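You operate a simulated robot arm through the tools that you are given. There is no shell and no other tool. Be economical: measure what you need, move in short steps, check, and stop when the job is done.

The job below is to be done with a simulated robot arm. You get a single attempt, and the scene is never put back.

Task
Move the second stop to Mark 2 and the third stop to Mark 7, clamp both, then push try.

Only the result counts: the job must be done as asked and must still hold three seconds after the hand-in. Knocking over, shifting, dropping, spilling or breaking anything else fails it.

Robot
A 7-joint arm with a two-finger gripper, fixed in place. Base frame: the origin is at the foot of the arm, x ahead of it, y to its left, z up. Readings come in m, rad, newtons and seconds.
With the tool pointing down near the work surface it reaches from about 0.26 to 0.74 m from the base axis. Its first joint turns from -2.897 to 2.897 rad. Payload 1.71 kg.
The tool frame sits at the grasp point between the pads (the TCP): z along the fingers, y along the line on which they close. The tips reach 0.02 m beyond it. Largest opening 0.096 m; the body of the gripper starts 0.113 m behind the TCP.
Orientation is told as [roll, pitch, yaw] about the base's x, y, z axes, in that order, counted from this pose: with the fingers straight down and closing along the base's y, the tool's x points along the base's -x, its y along +y and its z along -z.

Tools
- The arm moves only by the tool step_arm. Its argument "increments" is a list of rows, each a list of 7 numbers: the shift along the tool's x, y, z in units of 30 mm (1.0 is 30 mm), then the turn, a rotation vector about the tool's x, y, z in units of 5 degrees (1.0 is 5 degrees), then the opening, from 0 (shut) to 1 (fully open). In form: [[dx, dy, dz, wx, wy, wz, gripper], ...]. A call has 1 to 10 rows; each row shifts and turns the commanded pose from where the row before left it, along the tool's axes as they then stand. A call with a number of a shift or a turn outside -1 to 1 is refused whole. Each row takes 0.2 s and may step no farther than 0.05 m and 0.15 rad from the row before; otherwise, or with a gripper value out of range, the whole call is refused. A pose out of reach is approached as far as the arm can. The call stops where the force on the tool passes 40 N (or 10 N more than at its start, if that is more) or the arm is blocked; 0.2 s more then pass. Each finger travels about 0.153 m/s and halts on what it meets, pressing with about 29 N; the grip force reading is that of the motor and also rises with nothing between the fingers. The clock runs only during rows and for 0.2 s after the last one: add rows that do not move to give the fingers time. It gives the time, the measured TCP pose, the force on the tool (base axes), the opening and the grip force at its end, in the units of the frame above (readings bear some noise), with the torque about the TCP (base axes, N m) and any sound that the robot's microphone picked up.
- Cameras (640 x 400 px; columns grow to the right, rows downward): "scene" is fixed at [0.2175, 0.4905, 1.7131]; the picture's right is [-0.68, -0.73, 0.00], its down [-0.35, 0.32, -0.88] and it looks along [0.64, -0.60, -0.47] (base axes); focal length 327 px, centre (320, 200). "wrist" rides on the gripper at [0.066, 0.014, -0.145] in the tool frame; the picture's right is [-0.21, 0.98, 0.00], its down [-0.88, -0.18, -0.45] and it looks along [-0.44, -0.09, 0.90] (tool axes); focal length 275 px, centre (320, 200). There is no depth. A picture from a camera that has moved, and an enlarged one, comes with that camera's place and axes in the base frame and with its lens. The place of the scene camera against the robot may be out by one fixed shift of up to 0.025 m in any direction.
- get_image(camera): a new picture of that camera. It takes no simulated time.
- move_column(by): slides the trunk up (or, below 0, down) by that many m; the arm rides with it, the base frame stays. It gives what a move gives, with no picture.
- inspect(camera, box): a new picture of the part [left, top, right, bottom] of that camera's present view, enlarged. It takes no simulated time.
- hand_in(): hands the job in; it is judged then, once.

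Work in short steps. Places have to be worked out from the pictures, the camera data and where the tool is seen: move nearer, look again, correct. Check each grasp and each placing, and mend what went wrong. You have 120 turns and 64 pictures in all, those below and enlarged ones among them. Open the gripper and draw the arm clear of the work before you hand the job in, unless the task says otherwise; then end with one line.

The tools are called after "Request:" as a command line: name --pt "numbers of a row" for each row, then --argument value for the rest, lists and objects as JSON in quotes. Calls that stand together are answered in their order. step_arm: Moves the arm, as the interface text tells. Its arguments: {"type":"object","properties":{"increments":{"type":"array","items":{"type":"array","items":{"type":"number"}}}},"required":["increments"]} The other tools are called the same way: move_column (by) slides the trunk up or down; get_image (camera) takes a picture; inspect (camera, box) takes an enlarged picture of a part of a camera's view; hand_in () hands the job in.

At the start:

```text
time: 0.0
position: [0.4642, 0.0458, 1.3992]
tcp_rot: [0.0, 0.002, 0.001]
force: [0.2, -0.5, -0.3]
torque: [0.01, 0.01, 0.0]
width: 0.096
gripper_force: 0.1
trunk travel left (down, up): [-0.325, 0.061]
```

scene: 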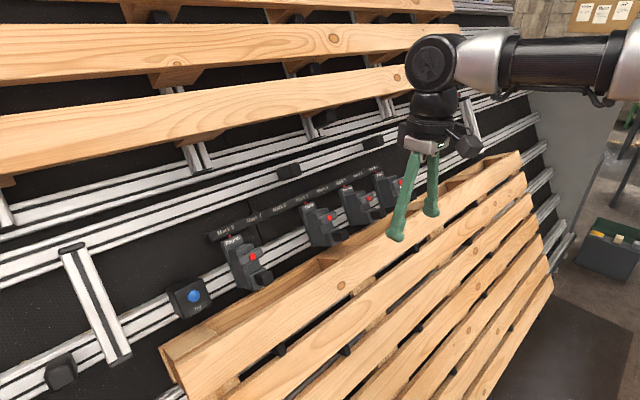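
wrist: 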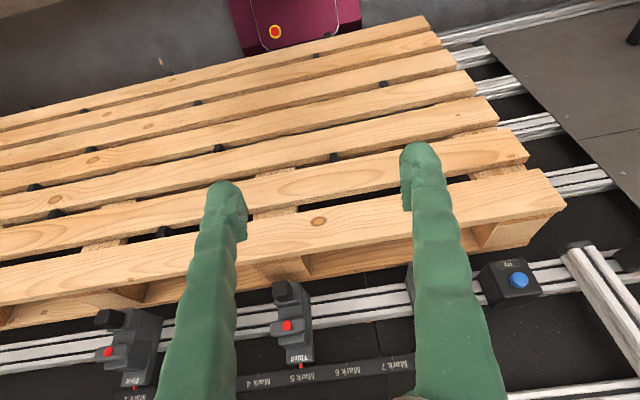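

I'll take enlarged views of the rail with the stops first.

Request:
inspect --camera "scene" --box '[150, 150, 430, 325]'

Request:
inspect --camera "wrist" --box '[0, 230, 640, 400]'

```text
2.29 times, centred on (290, 238) of scene
camera zoom: at [0.2175, 0.4905, 1.7131], right [-0.68, -0.73, 0.0], down [-0.35, 0.32, -0.88], along [0.64, -0.6, -0.47], focal length 747 px, centre (389, 114)
```

zoom: 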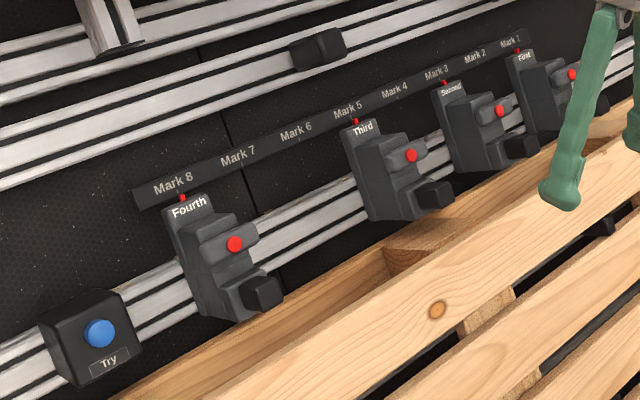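

```text
1.00 times, centred on (320, 315) of wrist (not enlarged: the box is as wide or as high as the picture)
camera zoom: at [0.3978, 0.0592, 1.544], right [0.21, 0.98, 0.0], down [0.88, -0.18, 0.44], along [0.43, -0.09, -0.9], focal length 275 px, centre (320, 85)
```

zoom: 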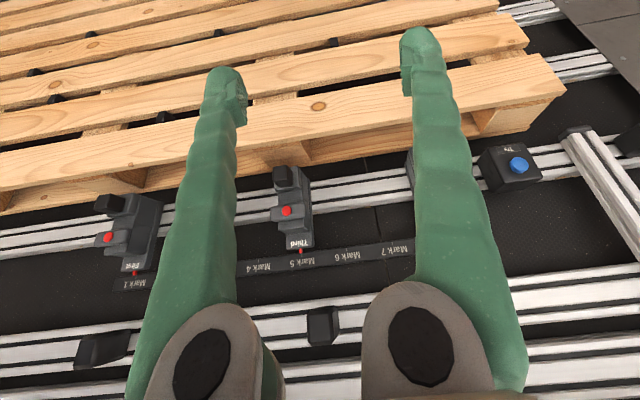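

The stops sit on a rail along y, at about x≈0.79–0.9 and z≈1.2. I'll tilt the tool towards the panel for a closer look.

Request:
step_arm --pt "0 0 0 0 -1 0 1" --pt "0 0 0 0 -1 0 1" --pt "0 0 0 0 -1 0 1" --pt "0 0 0 0 -1 0 1" --pt "0 0 0 0 -1 0 1" --pt "0 0 0 0 -1 0 1" --pt "0 0 0 0 -1 0 1" --pt "0 0 0 0 -1 0 1" --pt "0 0 0 0 -1 0 1" --pt "0 0 0 0 0 0 1"

Request:
get_image --camera "wrist"

Request:
get_image --camera "scene"

```text
time: 2.2
position: [0.4416, 0.0448, 1.4064]
tcp_rot: [-0.001, -0.803, 0.001]
force: [0.4, 0.7, 0.1]
torque: [-0.02, 0.04, -0.01]
width: 0.0959
gripper_force: 0.0
trunk travel left (down, up): [-0.325, 0.061]
```

```text
59 pictures are left
camera wrist: at [0.2921, 0.0592, 1.4599], right [0.14, 0.98, 0.15], down [0.29, -0.18, 0.94], along [0.95, -0.09, -0.31], focal length 275 px, centre (320, 200)
```

wrist: 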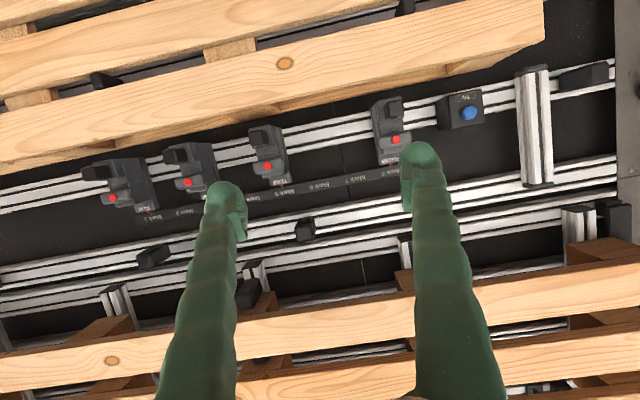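

```text
58 pictures are left
```

scene: 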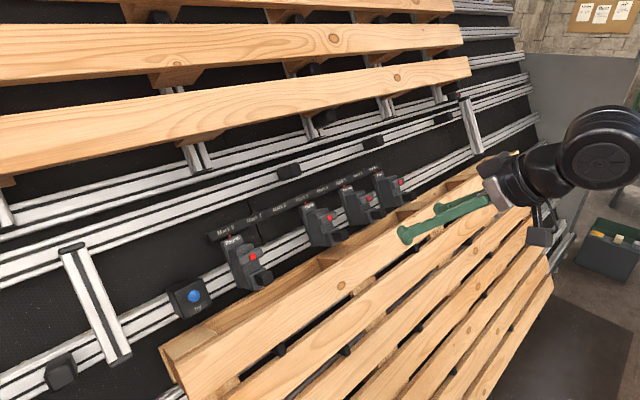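

The panel leans back about 27°, so a tool pitch of about -63° is square to it. I'll finish that rotation and move partway in, towards the second and third stops.

Request:
step_arm --pt "0 0 0 0 -1 0 1" --pt "0 0 0 0 -1 0 1" --pt "0 0 0 0 -1 0 1" --pt "0 0 0 0 -0.4 0 1" --pt "0 -0.6 0.8 0 0 0 1" --pt "0 -0.6 0.8 0 0 0 1" --pt "0 -0.6 0.8 0 0 0 1" --pt "0 -0.6 0.8 0 0 0 1" --pt "0 -0.6 0.8 0 0 0 1" --pt "0 0 0 0 0 0 1"

Request:
get_image --camera "wrist"

```text
time: 4.4
position: [0.5496, -0.0472, 1.3497]
tcp_rot: [-0.001, -1.099, 0.001]
force: [0.8, 0.1, -0.1]
torque: [0.01, -0.02, 0.0]
width: 0.096
gripper_force: 0.1
trunk travel left (down, up): [-0.325, 0.061]
```

```text
57 pictures are left
camera wrist: at [0.39, -0.0329, 1.3577], right [0.09, 0.98, 0.18], down [0.0, -0.18, 0.98], along [1.0, -0.09, -0.02], focal length 275 px, centre (320, 200)
```

wrist: 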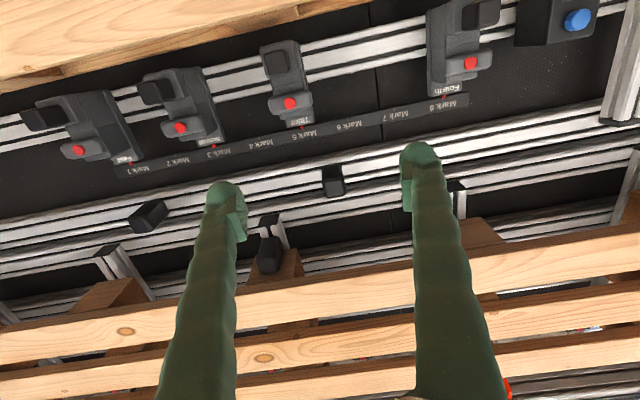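

I'll enlarge the stops to understand how they work.

Request:
inspect --camera "wrist" --box '[10, 20, 340, 190]'

Request:
inspect --camera "wrist" --box '[400, 0, 600, 125]'

Request:
inspect --camera "scene" --box '[290, 160, 420, 260]'

```text
1.94 times, centred on (175, 105) of wrist
camera zoom: at [0.39, -0.0329, 1.3577], right [0.09, 0.98, 0.18], down [0.0, -0.18, 0.98], along [1.0, -0.09, -0.02], focal length 534 px, centre (601, 384)
```

zoom: 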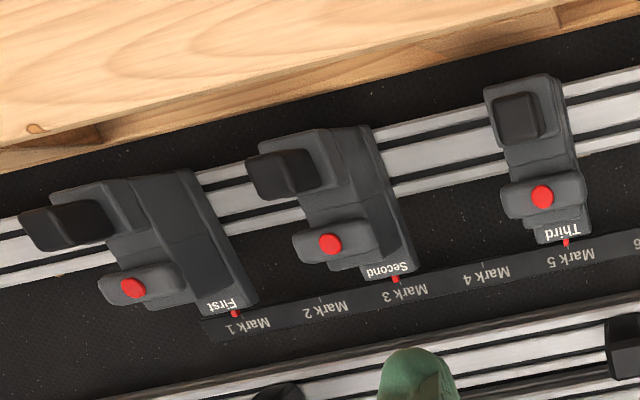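

```text
3.20 times, centred on (500, 62) of wrist
camera zoom: at [0.39, -0.0329, 1.3577], right [0.09, 0.98, 0.18], down [0.0, -0.18, 0.98], along [1.0, -0.09, -0.02], focal length 881 px, centre (-256, 640)
```

zoom: 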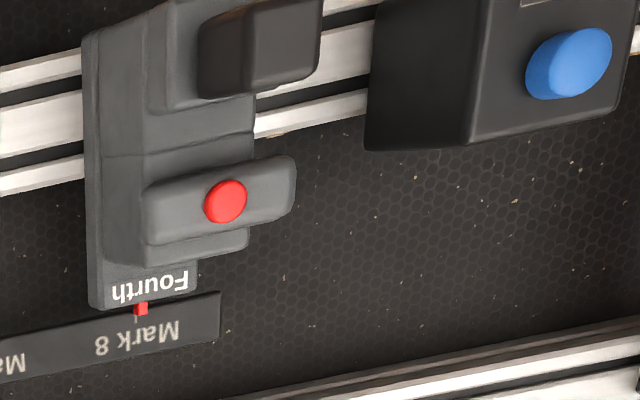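

```text
4.00 times, centred on (355, 210) of scene
camera zoom: at [0.2175, 0.4905, 1.7131], right [-0.68, -0.73, 0.0], down [-0.35, 0.32, -0.88], along [0.64, -0.6, -0.47], focal length 1307 px, centre (180, 160)
```

zoom: 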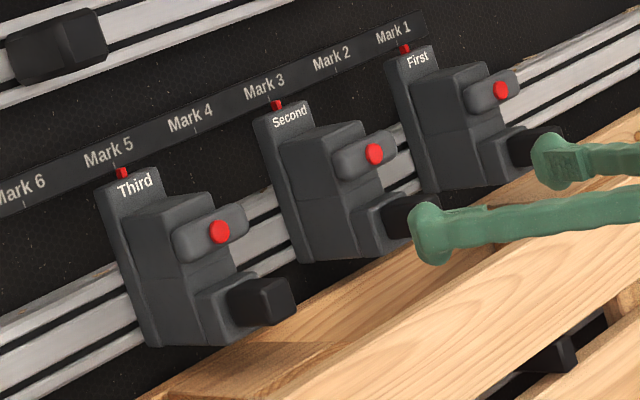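

Each stop has a T-bar with a red dot and a black block below it. I'll move in so the camera looks straight at the third stop from about 0.3 m.

Request:
step_arm --pt "0.35 -0.22 0.69 0 0 0 1" --pt "0.35 -0.22 0.69 0 0 0 1" --pt "0.35 -0.22 0.69 0 0 0 1" --pt "0.35 -0.22 0.69 0 0 0 1" --pt "0.35 -0.22 0.69 0 0 0 1" --pt "0.35 -0.22 0.69 0 0 0 1" --pt "0.35 -0.22 0.69 0 0 0 1" --pt "0 0 0 0 0 0 1"

Request:
get_image --camera "wrist"

Request:
get_image --camera "scene"

```text
time: 6.2
position: [0.6428, -0.0903, 1.2191]
tcp_rot: [0.003, -1.098, 0.001]
force: [-0.8, -0.1, -0.3]
torque: [0.03, 0.06, 0.02]
width: 0.0961
gripper_force: 0.1
trunk travel left (down, up): [-0.325, 0.061]
```

```text
53 pictures are left
camera wrist: at [0.4833, -0.0757, 1.2274], right [0.09, 0.98, 0.18], down [0.0, -0.18, 0.98], along [1.0, -0.09, -0.02], focal length 275 px, centre (320, 200)
```

wrist: 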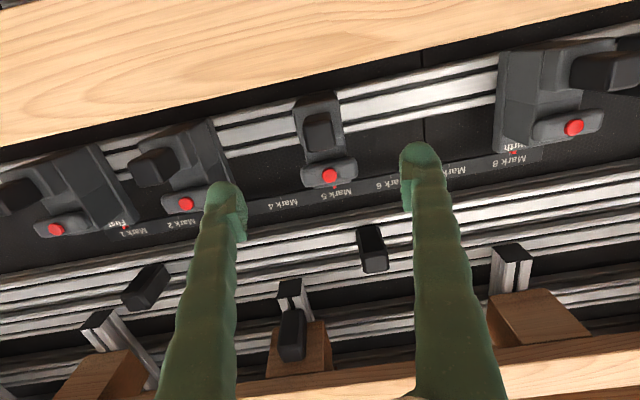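

```text
52 pictures are left
```

scene: 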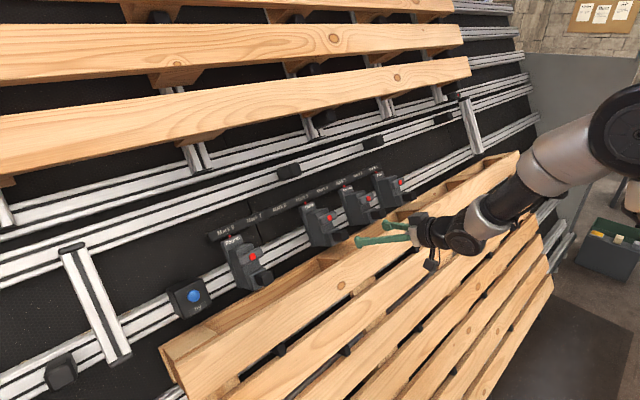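

Request:
inspect --camera "wrist" --box '[240, 80, 400, 210]'

Request:
inspect --camera "wrist" --box '[480, 20, 640, 180]'

```text
3.08 times, centred on (320, 145) of wrist
camera zoom: at [0.4833, -0.0757, 1.2274], right [0.09, 0.98, 0.18], down [0.0, -0.18, 0.98], along [1.0, -0.09, -0.02], focal length 847 px, centre (320, 369)
```

zoom: 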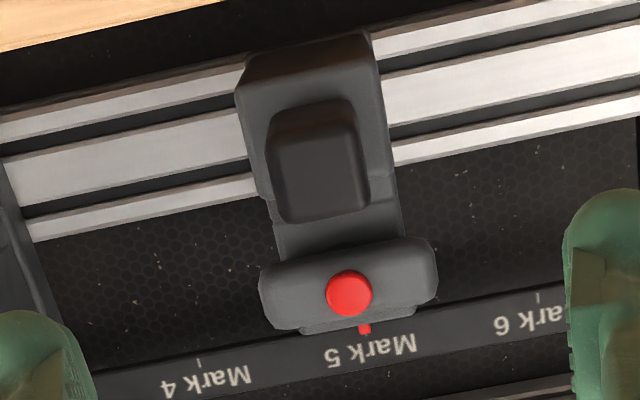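

```text
2.50 times, centred on (560, 100) of wrist
camera zoom: at [0.4833, -0.0757, 1.2274], right [0.09, 0.98, 0.18], down [0.0, -0.18, 0.98], along [1.0, -0.09, -0.02], focal length 688 px, centre (-280, 450)
```

zoom: 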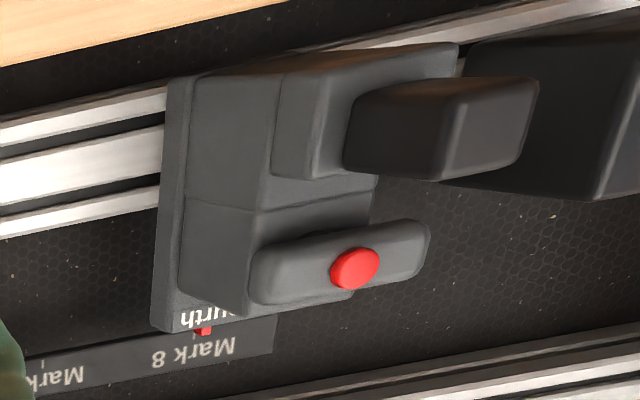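

My estimates for the third stop are the red dot at about (0.805, -0.089, 1.194) and the black handle front at about (0.75, -0.088, 1.159). I'll go straight ahead 90 mm and check.

Request:
step_arm --pt "0.04 0.02 0.75 0 0 0 1" --pt "0.04 0.02 0.75 0 0 0 1" --pt "0.04 0.02 0.75 0 0 0 1" --pt "0.04 0.02 0.75 0 0 0 1" --pt "0 0 0 0 0 0 1"

Request:
get_image --camera "wrist"

Request:
inspect --camera "scene" --box '[270, 150, 450, 280]'

```text
time: 7.4
position: [0.7218, -0.0898, 1.1754]
tcp_rot: [-0.001, -1.096, -0.003]
force: [-0.7, -0.8, 0.4]
torque: [0.02, -0.02, 0.0]
width: 0.0958
gripper_force: 0.2
trunk travel left (down, up): [-0.325, 0.061]
```

```text
49 pictures are left
camera wrist: at [0.562, -0.0752, 1.1823], right [0.09, 0.98, 0.18], down [0.0, -0.18, 0.98], along [1.0, -0.09, -0.02], focal length 275 px, centre (320, 200)
```

wrist: 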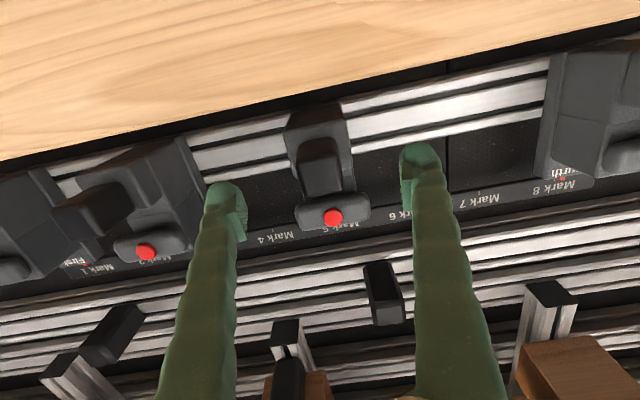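

```text
3.08 times, centred on (360, 215) of scene
camera zoom: at [0.2175, 0.4905, 1.7131], right [-0.68, -0.73, 0.0], down [-0.35, 0.32, -0.88], along [0.64, -0.6, -0.47], focal length 1005 px, centre (197, 154)
```

zoom: 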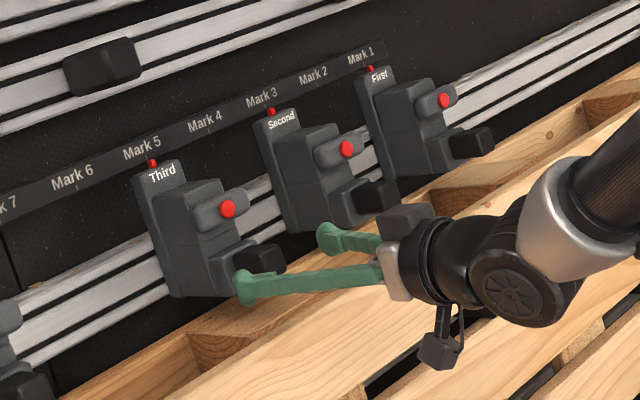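

The fingers straddle the handle. I'll advance another 33 mm and close slowly.

Request:
step_arm --pt "0 0 0.55 0 0 0 1" --pt "0 0 0.55 0 0 0 1" --pt "0 0 0 0 0 0 1"

Request:
get_image --camera "wrist"

```text
time: 8.2
position: [0.7506, -0.0893, 1.1607]
tcp_rot: [0.002, -1.098, -0.001]
force: [0.0, -0.8, 0.0]
torque: [-0.05, 0.0, 0.02]
width: 0.0962
gripper_force: 0.0
trunk travel left (down, up): [-0.325, 0.061]
```

```text
47 pictures are left
camera wrist: at [0.592, -0.0756, 1.1683], right [0.09, 0.98, 0.18], down [0.0, -0.18, 0.98], along [1.0, -0.09, -0.02], focal length 275 px, centre (320, 200)
```

wrist: 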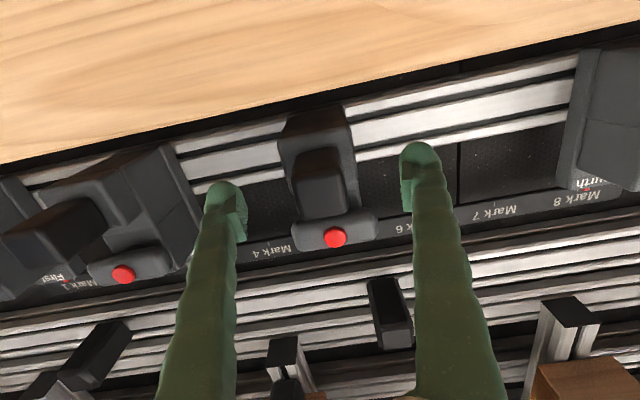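

The handle is between the fingers, so I'll close on it.

Request:
step_arm --pt "0 0 0 0 0 0 0.6" --pt "0 0 0 0 0 0 0.4" --pt "0 0 0 0 0 0 0.2" --pt "0 0 0 0 0 0 0.2"

Request:
get_image --camera "wrist"

```text
time: 9.2
position: [0.7517, -0.0898, 1.1604]
tcp_rot: [-0.001, -1.095, 0.001]
force: [-0.8, 0.9, -0.2]
torque: [0.02, -0.01, 0.03]
width: 0.029
gripper_force: 34.5
trunk travel left (down, up): [-0.325, 0.061]
```

```text
46 pictures are left
camera wrist: at [0.5922, -0.0753, 1.1681], right [0.09, 0.98, 0.18], down [0.0, -0.18, 0.98], along [1.0, -0.09, -0.02], focal length 275 px, centre (320, 200)
```

wrist: 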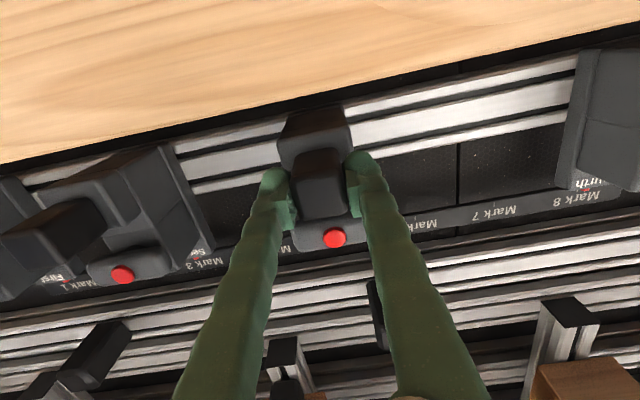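

It's gripped at 29 mm. I'll try a small slide of 6 mm in +y to learn whether the stop is free.

Request:
step_arm --pt "0 0.1 0 0 0 0 0.2" --pt "0 0.1 0 0 0 0 0.2" --pt "0 0 0 0 0 0 0.2"

Request:
inspect --camera "wrist" --box '[240, 80, 460, 270]'

```text
time: 10.0
position: [0.7501, -0.09, 1.1616]
tcp_rot: [0.001, -1.096, -0.008]
force: [-0.3, -18.9, 4.1]
torque: [-0.34, 0.24, -0.4]
width: 0.0291
gripper_force: 34.4
trunk travel left (down, up): [-0.325, 0.061]
```

```text
2.11 times, centred on (350, 175) of wrist
camera zoom: at [0.5923, -0.0736, 1.1679], right [0.1, 0.98, 0.18], down [0.0, -0.19, 0.98], along [0.99, -0.1, -0.02], focal length 580 px, centre (257, 253)
```

zoom: 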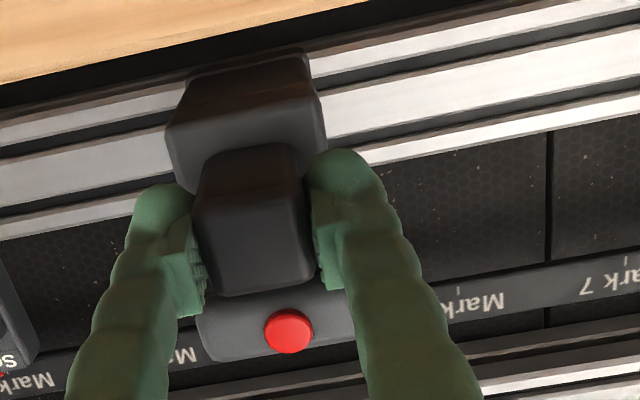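

The stop is clamped: 19 N and no motion. I'll remove the side load and test whether the handle itself moves along the tool's x (up/down the panel).

Request:
step_arm --pt "0 -0.2 0 0 0 0 0.2" --pt "-0.15 0 0 0 0 0 0.2" --pt "-0.15 0 0 0 0 0 0.2" --pt "0 0 0 0 0 0 0.2"

Request:
step_arm --pt "0.3 0 0 0 0 0 0.2" --pt "0.15 0 0 0 0 0 0.2" --pt "0.15 0 0 0 0 0 0.2" --pt "0 0 0 0 0 0 0.2"

```text
time: 11.0
position: [0.7523, -0.0905, 1.1606]
tcp_rot: [0.004, -1.084, -0.005]
force: [-19.7, -3.8, -24.6]
torque: [0.01, 0.45, -0.04]
width: 0.0294
gripper_force: 35.2
trunk travel left (down, up): [-0.325, 0.061]
```

```text
time: 12.0
position: [0.7503, -0.0903, 1.1575]
tcp_rot: [-0.001, -1.11, 0.0]
force: [15.3, -6.1, 27.6]
torque: [-0.06, -0.45, -0.05]
width: 0.0297
gripper_force: 34.8
trunk travel left (down, up): [-0.325, 0.061]
```

It's rigid up and down. I'll return to neutral and test pulling out, then pushing in.

Request:
step_arm --pt "-0.3 0 0 0 0 0 0.2" --pt "0 0 -0.15 0 0 0 0.2" --pt "0 0 -0.15 0 0 0 0.2" --pt "0 0 0 0 0 0 0.2"

Request:
step_arm --pt "0 0 0.3 0 0 0 0.2" --pt "0 0 0.15 0 0 0 0.2" --pt "0 0 0.15 0 0 0 0.2" --pt "0 0 0 0 0 0 0.2"

Request:
get_image --camera "wrist"

```text
time: 13.0
position: [0.7455, -0.0893, 1.159]
tcp_rot: [0.001, -1.087, -0.002]
force: [24.5, -4.0, -14.2]
torque: [-0.03, -0.11, -0.06]
width: 0.0288
gripper_force: 34.7
trunk travel left (down, up): [-0.325, 0.061]
```

```text
time: 14.0
position: [0.7474, -0.0906, 1.1574]
tcp_rot: [0.002, -1.098, -0.004]
force: [-7.3, -3.5, -11.8]
torque: [-0.05, 1.09, -0.1]
width: 0.0291
gripper_force: 34.6
trunk travel left (down, up): [-0.325, 0.061]
```

```text
44 pictures are left
camera wrist: at [0.5878, -0.075, 1.1654], right [0.1, 0.98, 0.18], down [0.0, -0.19, 0.98], along [1.0, -0.09, -0.02], focal length 275 px, centre (320, 200)
```

wrist: 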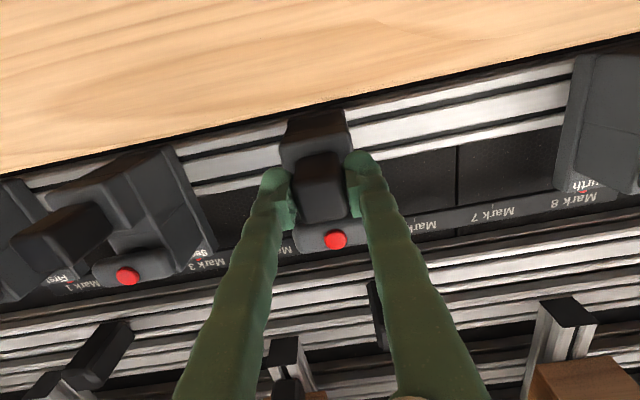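

The handle is a fixed grip, so the release must be the red-dot bar. I'll open, retract, and move up-panel in front of the red dot with the fingers shut.

Request:
step_arm --pt "0 0 0 0 0 0 0.5" --pt "0 0 0 0 0 0 0.9" --pt "0 0 0 0 0 0 0.9" --pt "0 0 -0.8 0 0 0 0.9" --pt "0 0 -0.8 0 0 0 0.9" --pt "-0.7 0.03 0 0 0 0 0.6" --pt "-0.7 0.03 0 0 0 0 0.3" --pt "-0.6 0 0 0 0 0 0" --pt "0 0 0 0 0 0 0" --pt "0 0 0 0 0 0 0"

Request:
get_image --camera "wrist"

```text
time: 16.2
position: [0.7438, -0.0854, 1.2287]
tcp_rot: [-0.001, -1.095, -0.001]
force: [0.4, -0.1, 0.0]
torque: [0.03, 0.02, -0.01]
width: 0.0
gripper_force: 28.6
trunk travel left (down, up): [-0.325, 0.061]
```

```text
43 pictures are left
camera wrist: at [0.584, -0.0708, 1.2373], right [0.09, 0.98, 0.18], down [0.0, -0.18, 0.98], along [1.0, -0.09, -0.02], focal length 275 px, centre (320, 200)
```

wrist: 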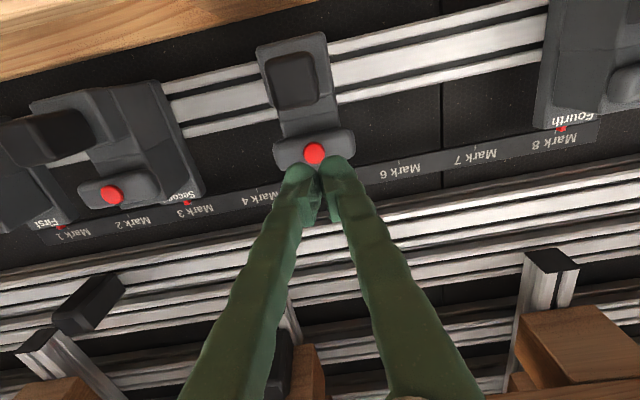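

The red dot is aligned, with the tips about 49 mm short of it. I'll advance 38 mm, then press in small steps.

Request:
step_arm --pt "0.02 -0.07 0.65 0 0 0 0" --pt "0 0 0.65 0 0 0 0" --pt "0 0 0.1 0 0 0 0" --pt "0 0 0.1 0 0 0 0" --pt "0 0 0.1 0 0 0 0" --pt "0 0 0.1 0 0 0 0"

Request:
get_image --camera "wrist"

```text
time: 17.6
position: [0.7897, -0.0888, 1.2074]
tcp_rot: [-0.001, -1.095, -0.001]
force: [-0.1, -0.4, -0.5]
torque: [0.01, -0.02, -0.03]
width: 0.0
gripper_force: 28.7
trunk travel left (down, up): [-0.325, 0.061]
```

```text
42 pictures are left
camera wrist: at [0.6305, -0.0742, 1.2146], right [0.09, 0.98, 0.18], down [0.01, -0.18, 0.98], along [1.0, -0.09, -0.02], focal length 275 px, centre (320, 200)
```

wrist: 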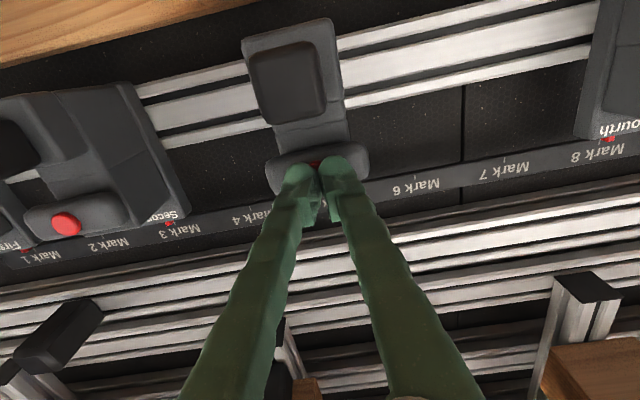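

There's no contact yet, so I'll carry on in 3 mm steps.

Request:
step_arm --pt "0.1 0 0.1 0 0 0 0" --pt "0 0 0.1 0 0 0 0" --pt "0 0 0.1 0 0 0 0" --pt "0 0 0.1 0 0 0 0" --pt "0 0 0.1 0 0 0 0" --pt "0 0 0.1 0 0 0 0" --pt "0 0 0.1 0 0 0 0"

Request:
get_image --camera "wrist"

Request:
inspect --camera "scene" --box '[270, 150, 450, 280]'

```text
time: 19.4
position: [0.7912, -0.0911, 1.2037]
tcp_rot: [-0.008, -1.098, 0.005]
force: [-137.1, 6.6, 50.2]
torque: [0.19, 0.75, 0.2]
width: 0.0062
gripper_force: 29.3
trunk travel left (down, up): [-0.325, 0.061]
stopped in row 7: the force on the tool passed its limit at 46 N (the readings are from after the stop); the commanded pose is now the measured one
```

```text
41 pictures are left
camera wrist: at [0.6318, -0.0749, 1.2106], right [0.1, 0.98, 0.18], down [0.0, -0.18, 0.98], along [1.0, -0.1, -0.02], focal length 275 px, centre (320, 200)
```

wrist: 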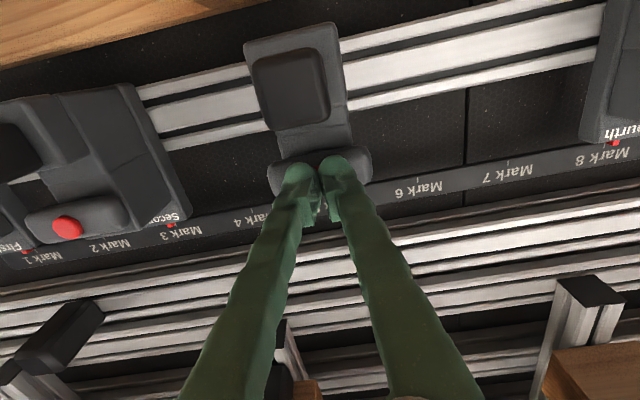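

```text
3.08 times, centred on (360, 215) of scene
camera zoom: at [0.2175, 0.4905, 1.7131], right [-0.68, -0.73, 0.0], down [-0.35, 0.32, -0.88], along [0.64, -0.6, -0.47], focal length 1005 px, centre (197, 154)
```

zoom: 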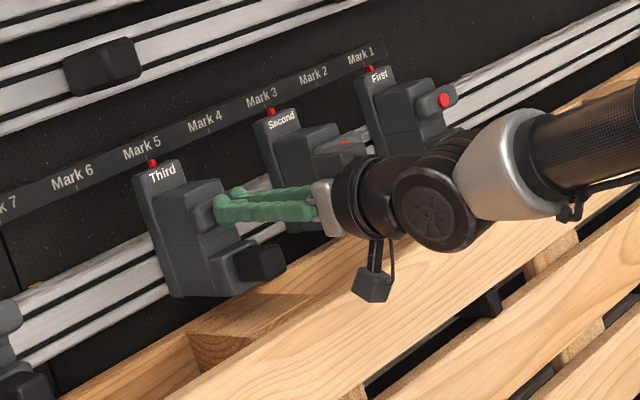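

It pressed hard and stopped rigid, with no click heard. I'll back off 40 mm and look.

Request:
step_arm --pt "0 0 -0.6 0 0 0 0" --pt "0 0 -0.8 0 0 0 0" --pt "-0.5 0 0 0 0 0 0" --pt "0 0 0 0 0 0 0"

Request:
get_image --camera "wrist"

Request:
inspect --camera "scene" --box '[270, 150, 450, 280]'

```text
time: 20.4
position: [0.7956, -0.0867, 1.2142]
tcp_rot: [-0.001, -1.076, 0.001]
force: [-18.1, 1.1, 3.8]
torque: [-0.01, 0.08, 0.04]
width: 0.0061
gripper_force: 29.1
trunk travel left (down, up): [-0.325, 0.061]
```

```text
39 pictures are left
camera wrist: at [0.637, -0.0729, 1.2246], right [0.1, 0.98, 0.18], down [0.02, -0.18, 0.98], along [0.99, -0.09, -0.04], focal length 275 px, centre (320, 200)
```

wrist: 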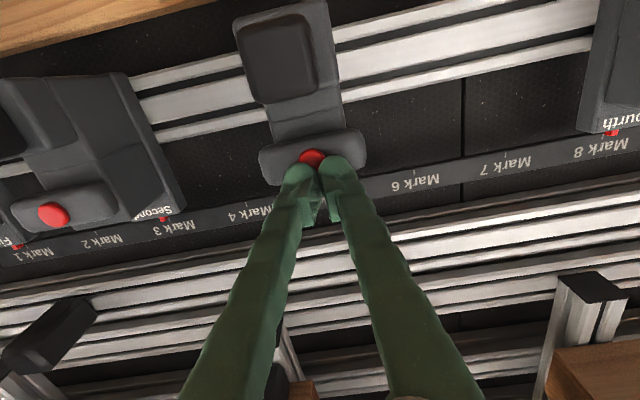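

```text
3.08 times, centred on (360, 215) of scene
camera zoom: at [0.2175, 0.4905, 1.7131], right [-0.68, -0.73, 0.0], down [-0.35, 0.32, -0.88], along [0.64, -0.6, -0.47], focal length 1005 px, centre (197, 154)
```

zoom: 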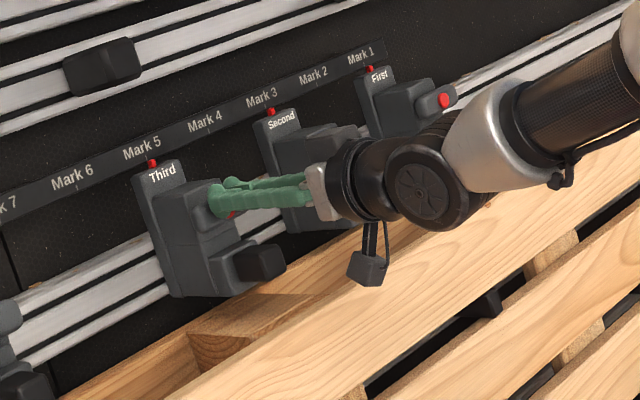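

The tool barely retracted, and the fingers read 6 mm apart. I'll let it settle with a null row and read again.

Request:
step_arm --pt "0 0 0 0 0 0 0" --pt "0 0 0 0 0 0 0"

Request:
inspect --camera "wrist" --box '[220, 100, 420, 240]'

```text
time: 21.0
position: [0.7896, -0.0877, 1.217]
tcp_rot: [-0.002, -1.082, 0.0]
force: [0.1, 0.0, 0.5]
torque: [0.01, 0.01, 0.01]
width: 0.0
gripper_force: 29.8
trunk travel left (down, up): [-0.325, 0.061]
```

```text
2.86 times, centred on (320, 170) of wrist
camera zoom: at [0.6308, -0.0735, 1.2277], right [0.1, 0.98, 0.18], down [0.02, -0.18, 0.98], along [0.99, -0.09, -0.04], focal length 786 px, centre (320, 286)
```

zoom: 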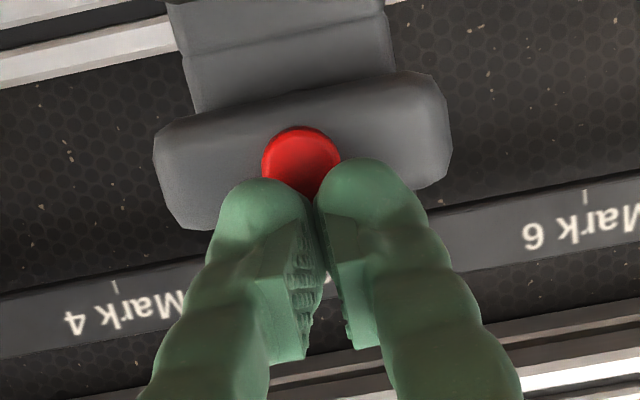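

Request:
step_arm --pt "0 0 0 0 0 0 0" --pt "0 0 0 0 0 0 0" --pt "0 0 0 0 0 0 0"

Request:
step_arm --pt "0 0 -0.5 0 0 0 0" --pt "0 0 -0.5 0 0 0 0" --pt "0 0 0 0 0 0 0"

```text
time: 21.8
position: [0.7892, -0.0889, 1.217]
tcp_rot: [-0.001, -1.081, 0.0]
force: [0.3, 0.4, 0.4]
torque: [0.03, -0.03, 0.0]
width: 0.0
gripper_force: 29.7
trunk travel left (down, up): [-0.325, 0.061]
```

```text
time: 22.6
position: [0.7628, -0.0885, 1.2304]
tcp_rot: [-0.002, -1.081, 0.004]
force: [-0.1, 0.2, -0.9]
torque: [-0.02, -0.02, 0.01]
width: 0.0
gripper_force: 29.3
trunk travel left (down, up): [-0.325, 0.061]
```

It responds normally now. I'll look for any change in the third stop.

Request:
inspect --camera "wrist" --box '[0, 0, 440, 275]'

Request:
inspect --camera "scene" --box '[290, 160, 420, 260]'

```text
1.45 times, centred on (220, 138) of wrist
camera zoom: at [0.6032, -0.0744, 1.2397], right [0.1, 0.98, 0.18], down [0.02, -0.18, 0.98], along [0.99, -0.09, -0.04], focal length 400 px, centre (466, 291)
```

zoom: 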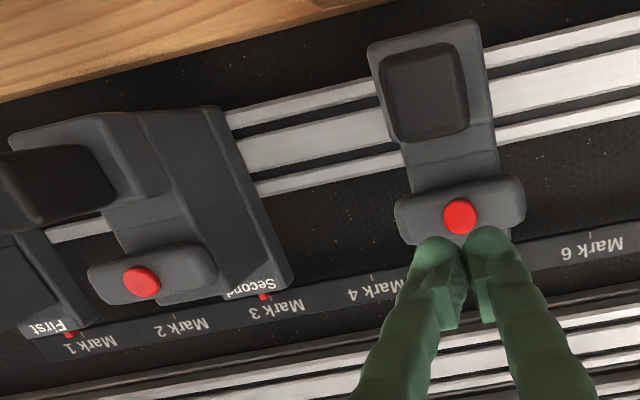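

```text
4.00 times, centred on (355, 210) of scene
camera zoom: at [0.2175, 0.4905, 1.7131], right [-0.68, -0.73, 0.0], down [-0.35, 0.32, -0.88], along [0.64, -0.6, -0.47], focal length 1307 px, centre (180, 160)
```

zoom: 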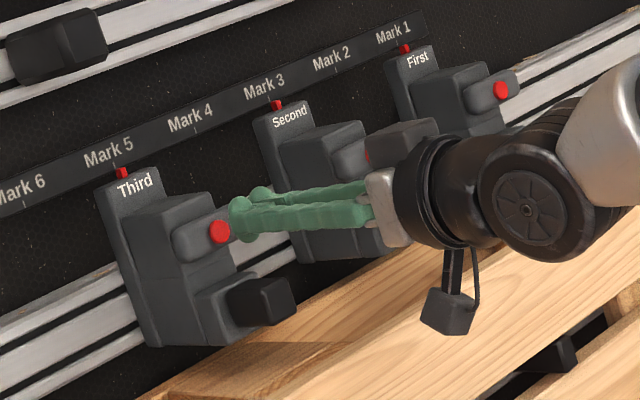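

There's no visible change. I'll straddle the T-bar along y, at about 64 mm, so a single grasp can test sliding, twisting and pulling.

Request:
step_arm --pt "0.37 0 0 0 0 0 1" --pt "0 0 0 0 0 0 1" --pt "0 0 0 0 0 0 1" --pt "0 0 0.6 0 0 0 1" --pt "0 0 0.6 0 0 0 1" --pt "0 0 0.3 0 0 0 1" --pt "0 0 0.2 0 0 0 1"

Request:
get_image --camera "wrist"

```text
time: 24.2
position: [0.8037, -0.0902, 1.1972]
tcp_rot: [-0.002, -1.081, 0.001]
force: [1.0, 0.2, 0.0]
torque: [-0.03, 0.0, -0.01]
width: 0.0963
gripper_force: 0.1
trunk travel left (down, up): [-0.325, 0.061]
```

```text
34 pictures are left
camera wrist: at [0.6447, -0.0747, 1.2064], right [0.1, 0.98, 0.18], down [0.02, -0.18, 0.98], along [0.99, -0.09, -0.04], focal length 275 px, centre (320, 200)
```

wrist: 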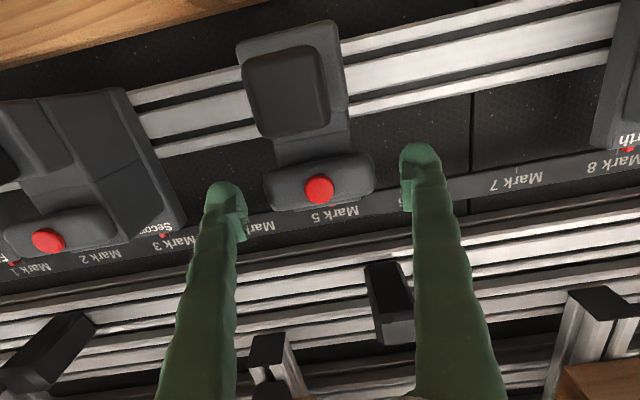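

The bar lies between the pads. I'll close on it.

Request:
step_arm --pt "0 0 0 0 0 0 0.8" --pt "0 0 0 0 0 0 0.6" --pt "0 0 0 0 0 0 0.45" --pt "0 0 0 0 0 0 0.45"

Request:
inspect --camera "wrist" --box '[200, 100, 440, 260]'

```text
time: 25.2
position: [0.8032, -0.0902, 1.1968]
tcp_rot: [-0.002, -1.082, 0.001]
force: [0.1, -1.6, 1.4]
torque: [-0.05, 0.01, -0.13]
width: 0.075
gripper_force: 35.2
trunk travel left (down, up): [-0.325, 0.061]
```

```text
2.50 times, centred on (320, 180) of wrist
camera zoom: at [0.6443, -0.0749, 1.2066], right [0.1, 0.98, 0.18], down [0.02, -0.18, 0.98], along [0.99, -0.09, -0.04], focal length 688 px, centre (320, 250)
```

zoom: 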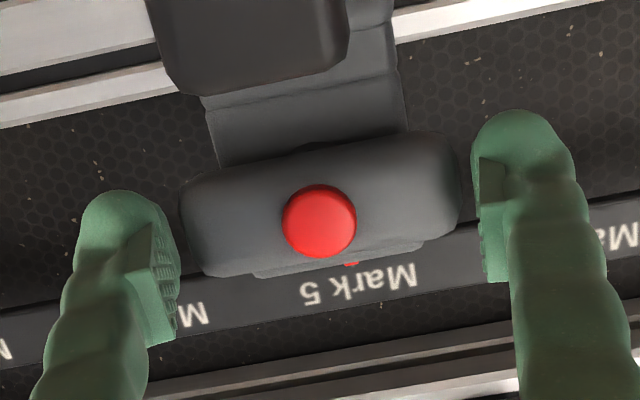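

It's gripped at 75 mm. I'll test a twist about the tool axis.

Request:
step_arm --pt "0 0 0 0 0 0.8 0.45" --pt "0 0 0 0 0 0.8 0.45" --pt "0 0 0 0 0 0 0.45"

Request:
step_arm --pt "0 0 0 0 0 -0.8 0.45" --pt "0 0 0 0 0 -0.8 0.45" --pt "0 0 0 0 0 -0.8 0.45" --pt "0 0 0 0 0 -0.8 0.45" --pt "0 0 0 0 0 0 0.45"

```text
time: 26.0
position: [0.8027, -0.0895, 1.1982]
tcp_rot: [0.252, -1.065, -0.292]
force: [2.4, -5.2, 1.8]
torque: [-1.76, 0.06, 0.8]
width: 0.0772
gripper_force: 35.7
trunk travel left (down, up): [-0.325, 0.061]
```

```text
time: 27.2
position: [0.8029, -0.0891, 1.1978]
tcp_rot: [-0.258, -1.064, 0.295]
force: [-2.5, -0.1, 1.3]
torque: [0.12, 0.15, -0.02]
width: 0.0767
gripper_force: 35.1
trunk travel left (down, up): [-0.325, 0.061]
```

The positive twist met 1.9 Nm of torque, and the negative twist met almost none. I'll look.

Request:
inspect --camera "wrist" --box '[200, 100, 440, 260]'

Request:
inspect --camera "scene" --box '[290, 160, 420, 260]'

```text
2.50 times, centred on (320, 180) of wrist
camera zoom: at [0.6433, -0.0838, 1.2064], right [0.03, 1.0, 0.06], down [0.03, -0.06, 1.0], along [1.0, -0.03, -0.03], focal length 688 px, centre (320, 250)
```

zoom: 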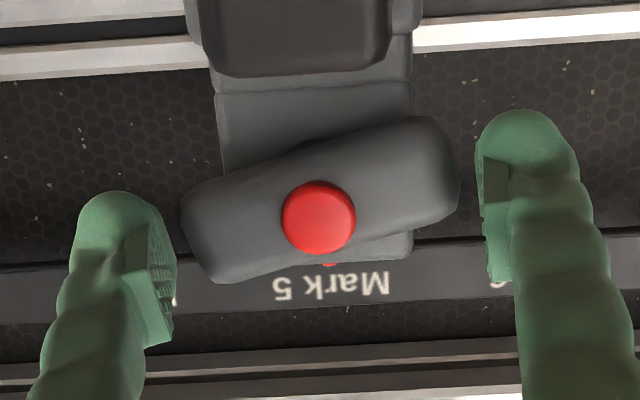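

```text
4.00 times, centred on (355, 210) of scene
camera zoom: at [0.2175, 0.4905, 1.7131], right [-0.68, -0.73, 0.0], down [-0.35, 0.32, -0.88], along [0.64, -0.6, -0.47], focal length 1307 px, centre (180, 160)
```

zoom: 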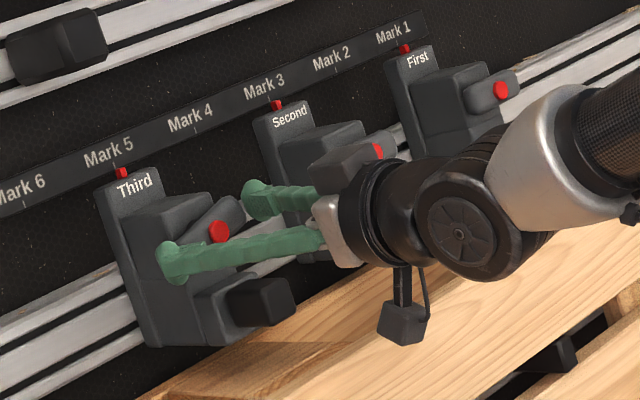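

The bar turns like a knob, counterclockwise seen from the front. I'll keep turning while watching torque and sounds.

Request:
step_arm --pt "0 0 0 0 0 -1 0.45" --pt "0 0 0 0 0 -1 0.45" --pt "0 0 0 0 0 -1 0.45" --pt "0 0 0 0 0 -1 0.45" --pt "0 0 0 0 0 -1 0.45" --pt "0 0 0 0 0 -1 0.45" --pt "0 0 0 0 0 0 0.45"

Request:
inspect --camera "wrist" --box '[160, 60, 480, 260]'

```text
time: 28.8
position: [0.8023, -0.09, 1.1965]
tcp_rot: [-0.86, -0.767, 1.03]
force: [1.9, 2.6, 3.6]
torque: [0.08, -0.21, 0.16]
width: 0.0767
gripper_force: 34.9
trunk travel left (down, up): [-0.325, 0.061]
```

```text
2.00 times, centred on (320, 160) of wrist
camera zoom: at [0.6462, -0.1181, 1.2119], right [-0.21, 0.9, -0.39], down [-0.02, 0.4, 0.92], along [0.98, 0.19, -0.07], focal length 551 px, centre (320, 280)
```

zoom: 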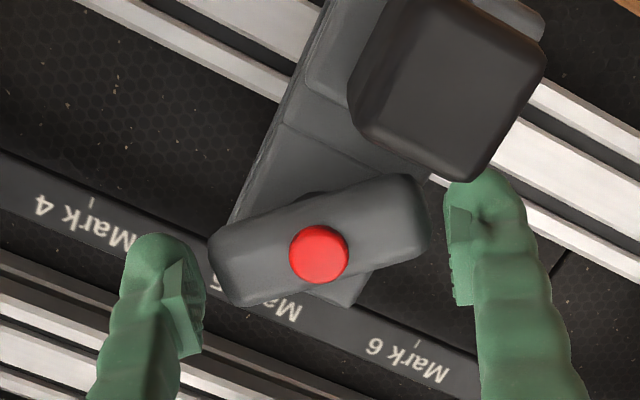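

It's turned about 38° with almost no torque. I'll test whether the stop now slides in +y (6 mm).

Request:
step_arm --pt "-0.062 0.079 0 0 0 0 0.45" --pt "-0.062 0.079 0 0 0 0 0.45" --pt "0 0 0 0 0 0 0.45"

```text
time: 29.6
position: [0.8022, -0.0884, 1.1967]
tcp_rot: [-0.859, -0.769, 1.025]
force: [5.7, -8.7, 5.1]
torque: [-0.42, 0.19, -0.7]
width: 0.0765
gripper_force: 34.5
trunk travel left (down, up): [-0.325, 0.061]
```

It's still clamped, so more turning is needed, and the finger would then hit the handle. I'll open, retract, turn the hand +90°, and regrip the bar across its narrow side.

Request:
step_arm --pt "0.124 -0.158 0 0 0 0 0.45" --pt "0 0 0 0 0 0 0.75" --pt "0 0 0 0 0 0 1" --pt "0 0 -0.7 0 0 0 1" --pt "0 0 -0.8 0 0 0 1" --pt "0 0 0 0 0 1 1" --pt "0 0 0 0 0 1 1" --pt "0 0 0 0 0 1 1" --pt "0 0 0 0 0 1 1" --pt "0 0 0 0 0 1 1"

Request:
step_arm --pt "0 0 0 0 0 1 1" --pt "0 0 0 0 0 1 1" --pt "0 0 0 0 0 1 1" --pt "0 0 0 0 0 1 1" --pt "0 0 0 0 0 1 1" --pt "0 0 0 0 0 1 1" --pt "0 0 0 0 0 1 1" --pt "0 0 0 0 0 1 1" --pt "0 0 0 0 0 1 1" --pt "0 0 0 0 0 1 1"

Request:
step_arm --pt "0 0 0 0 0 1 1" --pt "0 0 0 0 0 1 1" --pt "0 0 0 0 0 1 1" --pt "0 0 0 0 0 0 1"

Request:
get_image --camera "wrist"

Request:
get_image --camera "scene"

```text
time: 31.8
position: [0.7626, -0.091, 1.2181]
tcp_rot: [-0.402, -1.035, 0.455]
force: [-0.1, -0.6, 0.4]
torque: [-0.01, 0.02, 0.01]
width: 0.0959
gripper_force: 0.0
trunk travel left (down, up): [-0.325, 0.061]
```

```text
time: 34.0
position: [0.7633, -0.0893, 1.217]
tcp_rot: [0.848, -0.783, -1.015]
force: [0.4, -0.9, -0.1]
torque: [-0.02, 0.0, 0.01]
width: 0.0958
gripper_force: 0.2
trunk travel left (down, up): [-0.325, 0.061]
```

```text
time: 35.0
position: [0.7635, -0.0901, 1.2188]
tcp_rot: [0.976, -0.576, -1.22]
force: [0.4, -0.6, -0.2]
torque: [0.01, -0.01, 0.0]
width: 0.0958
gripper_force: 0.1
trunk travel left (down, up): [-0.325, 0.061]
```

```text
29 pictures are left
camera wrist: at [0.6214, -0.0279, 1.2596], right [0.42, 0.44, 0.79], down [-0.21, -0.8, 0.56], along [0.88, -0.4, -0.25], focal length 275 px, centre (320, 200)
```

wrist: 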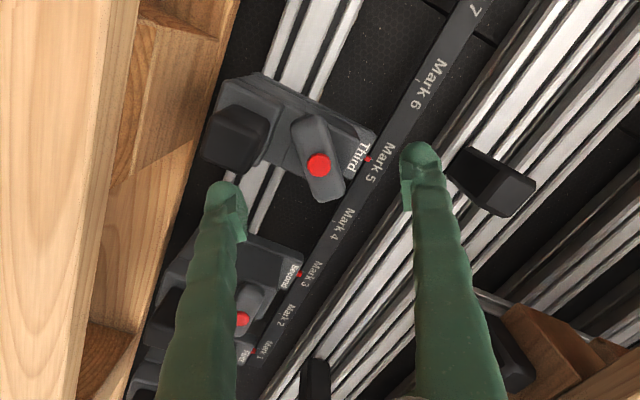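

```text
28 pictures are left
```

scene: 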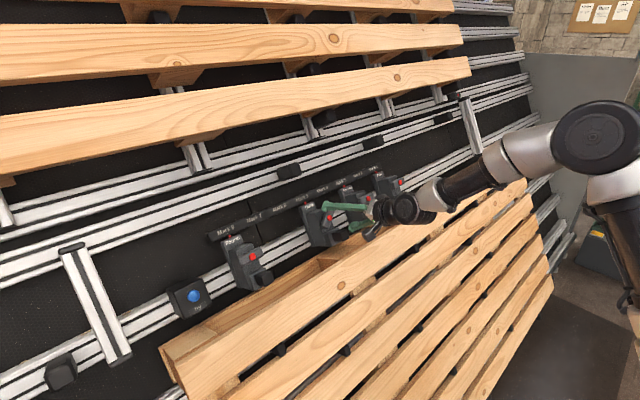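

The bar stayed at 38° and the hand is aligned with the red dot. I'll narrow the opening to 48 mm to clear the handle, then advance 45 mm.

Request:
step_arm --pt "0 0 0 0 0 0 0.7" --pt "0 0 0 0 0 0 0.5" --pt "0 0 0 0 0 0 0.5" --pt "0 0 0.4 0 0 0 0.5" --pt "0 0 0.4 0 0 0 0.5" --pt "0 0 0.4 0 0 0 0.5" --pt "0 0 0.3 0 0 0 0.5" --pt "0 0 0 0 0 0 0.5"

Request:
get_image --camera "wrist"

```text
time: 36.8
position: [0.804, -0.089, 1.1979]
tcp_rot: [0.975, -0.578, -1.218]
force: [-0.9, -0.6, -0.4]
torque: [0.0, -0.02, 0.01]
width: 0.0481
gripper_force: 0.1
trunk travel left (down, up): [-0.325, 0.061]
```

```text
27 pictures are left
camera wrist: at [0.6622, -0.0277, 1.2387], right [0.42, 0.44, 0.79], down [-0.21, -0.8, 0.56], along [0.88, -0.4, -0.25], focal length 275 px, centre (320, 200)
```

wrist: 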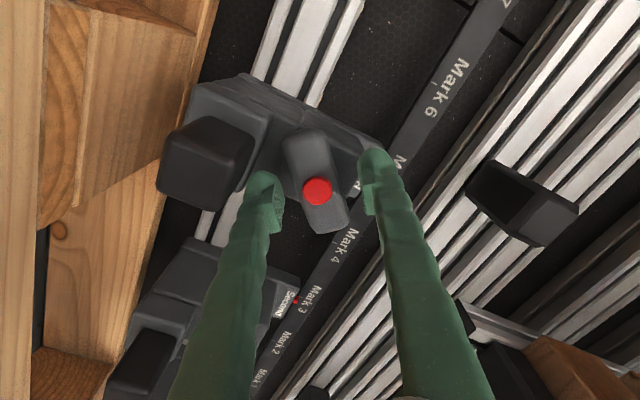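

I got in without contact. Now I'll close on the bar and turn it another 52°.

Request:
step_arm --pt "0 0 0 0 0 0 0.25" --pt "0 0 0 0 0 0 0.15" --pt "0 0 0 0 0 0 0.15" --pt "0 0 0 0 0 -1 0.15" --pt "0 0 0 0 0 -1 0.15" --pt "0 0 0 0 0 -1 0.15" --pt "0 0 0 0 0 -1 0.15" --pt "0 0 0 0 0 0 0.15"

Request:
step_arm --pt "0 0 0 0 0 -1 0.15" --pt "0 0 0 0 0 -1 0.15" --pt "0 0 0 0 0 -1 0.15" --pt "0 0 0 0 0 -1 0.15" --pt "0 0 0 0 0 0 0.15"

```text
time: 38.6
position: [0.805, -0.0899, 1.1959]
tcp_rot: [0.778, -0.846, -0.923]
force: [1.2, -2.6, -6.1]
torque: [-0.01, 0.07, 0.05]
width: 0.027
gripper_force: 35.1
trunk travel left (down, up): [-0.325, 0.061]
```

```text
time: 39.8
position: [0.804, -0.0902, 1.1954]
tcp_rot: [0.367, -1.044, -0.419]
force: [2.9, -2.3, -2.7]
torque: [-0.06, 0.05, 0.03]
width: 0.0271
gripper_force: 35.1
trunk travel left (down, up): [-0.325, 0.061]
```

It turns freely. I'll continue towards vertical.

Request:
step_arm --pt "0 0 0 0 0 -1 0.15" --pt "0 0 0 0 0 -1 0.15" --pt "0 0 0 0 0 -0.4 0.15" --pt "0 0 0 0 0 0 0.15"

Request:
get_image --camera "wrist"

```text
time: 40.8
position: [0.8035, -0.0887, 1.1953]
tcp_rot: [-0.005, -1.08, 0.001]
force: [8.2, -1.2, -8.7]
torque: [0.15, 0.02, -0.09]
width: 0.027
gripper_force: 35.4
trunk travel left (down, up): [-0.325, 0.061]
```

```text
26 pictures are left
camera wrist: at [0.6449, -0.0747, 1.2063], right [0.1, 0.98, 0.18], down [0.02, -0.18, 0.98], along [0.99, -0.09, -0.04], focal length 275 px, centre (320, 200)
```

wrist: 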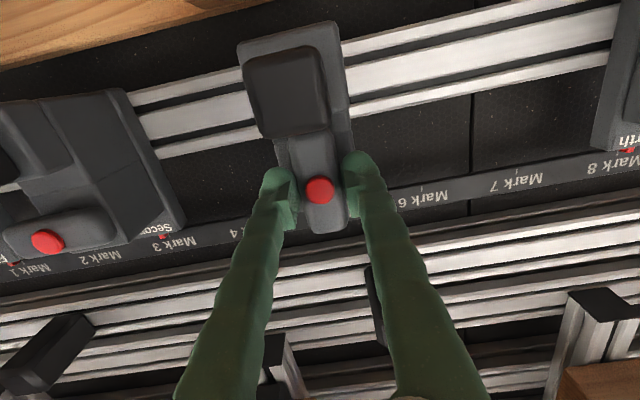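

The bar is now vertical. I'll test the slide in +y by 6 mm with the bar still gripped.

Request:
step_arm --pt "0 0.1 0 0 0 0 0.15" --pt "0 0.1 0 0 0 0 0.15" --pt "0 0 0 0 0 0 0.15"

```text
time: 41.6
position: [0.8035, -0.0851, 1.1945]
tcp_rot: [0.0, -1.078, -0.003]
force: [12.1, -6.9, -9.4]
torque: [-0.08, -0.24, -0.15]
width: 0.0271
gripper_force: 35.9
trunk travel left (down, up): [-0.325, 0.061]
```

Request:
step_arm --pt "0 0.15 0 0 0 0 0.15" --pt "0 0.15 0 0 0 0 0.15" --pt "0 0.15 0 0 0 0 0.15" --pt "0 0 0 0 0 0 0.15"

Request:
get_image --camera "wrist"

```text
time: 42.6
position: [0.8036, -0.0692, 1.1962]
tcp_rot: [-0.002, -1.079, -0.001]
force: [7.8, 0.3, -6.0]
torque: [0.07, 0.0, 0.08]
width: 0.0267
gripper_force: 34.8
trunk travel left (down, up): [-0.325, 0.061]
```

```text
25 pictures are left
camera wrist: at [0.6447, -0.0553, 1.2062], right [0.1, 0.98, 0.18], down [0.02, -0.18, 0.98], along [0.99, -0.09, -0.04], focal length 275 px, centre (320, 200)
```

wrist: 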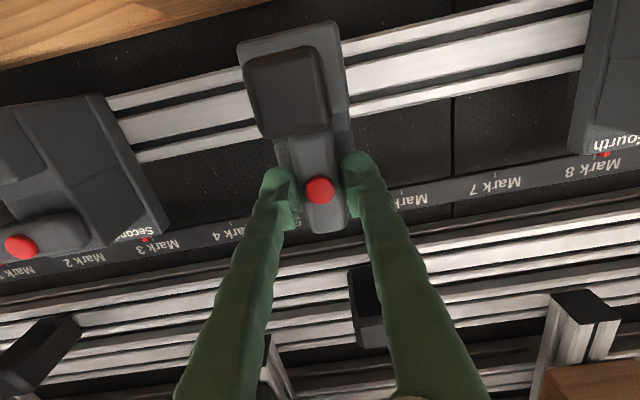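

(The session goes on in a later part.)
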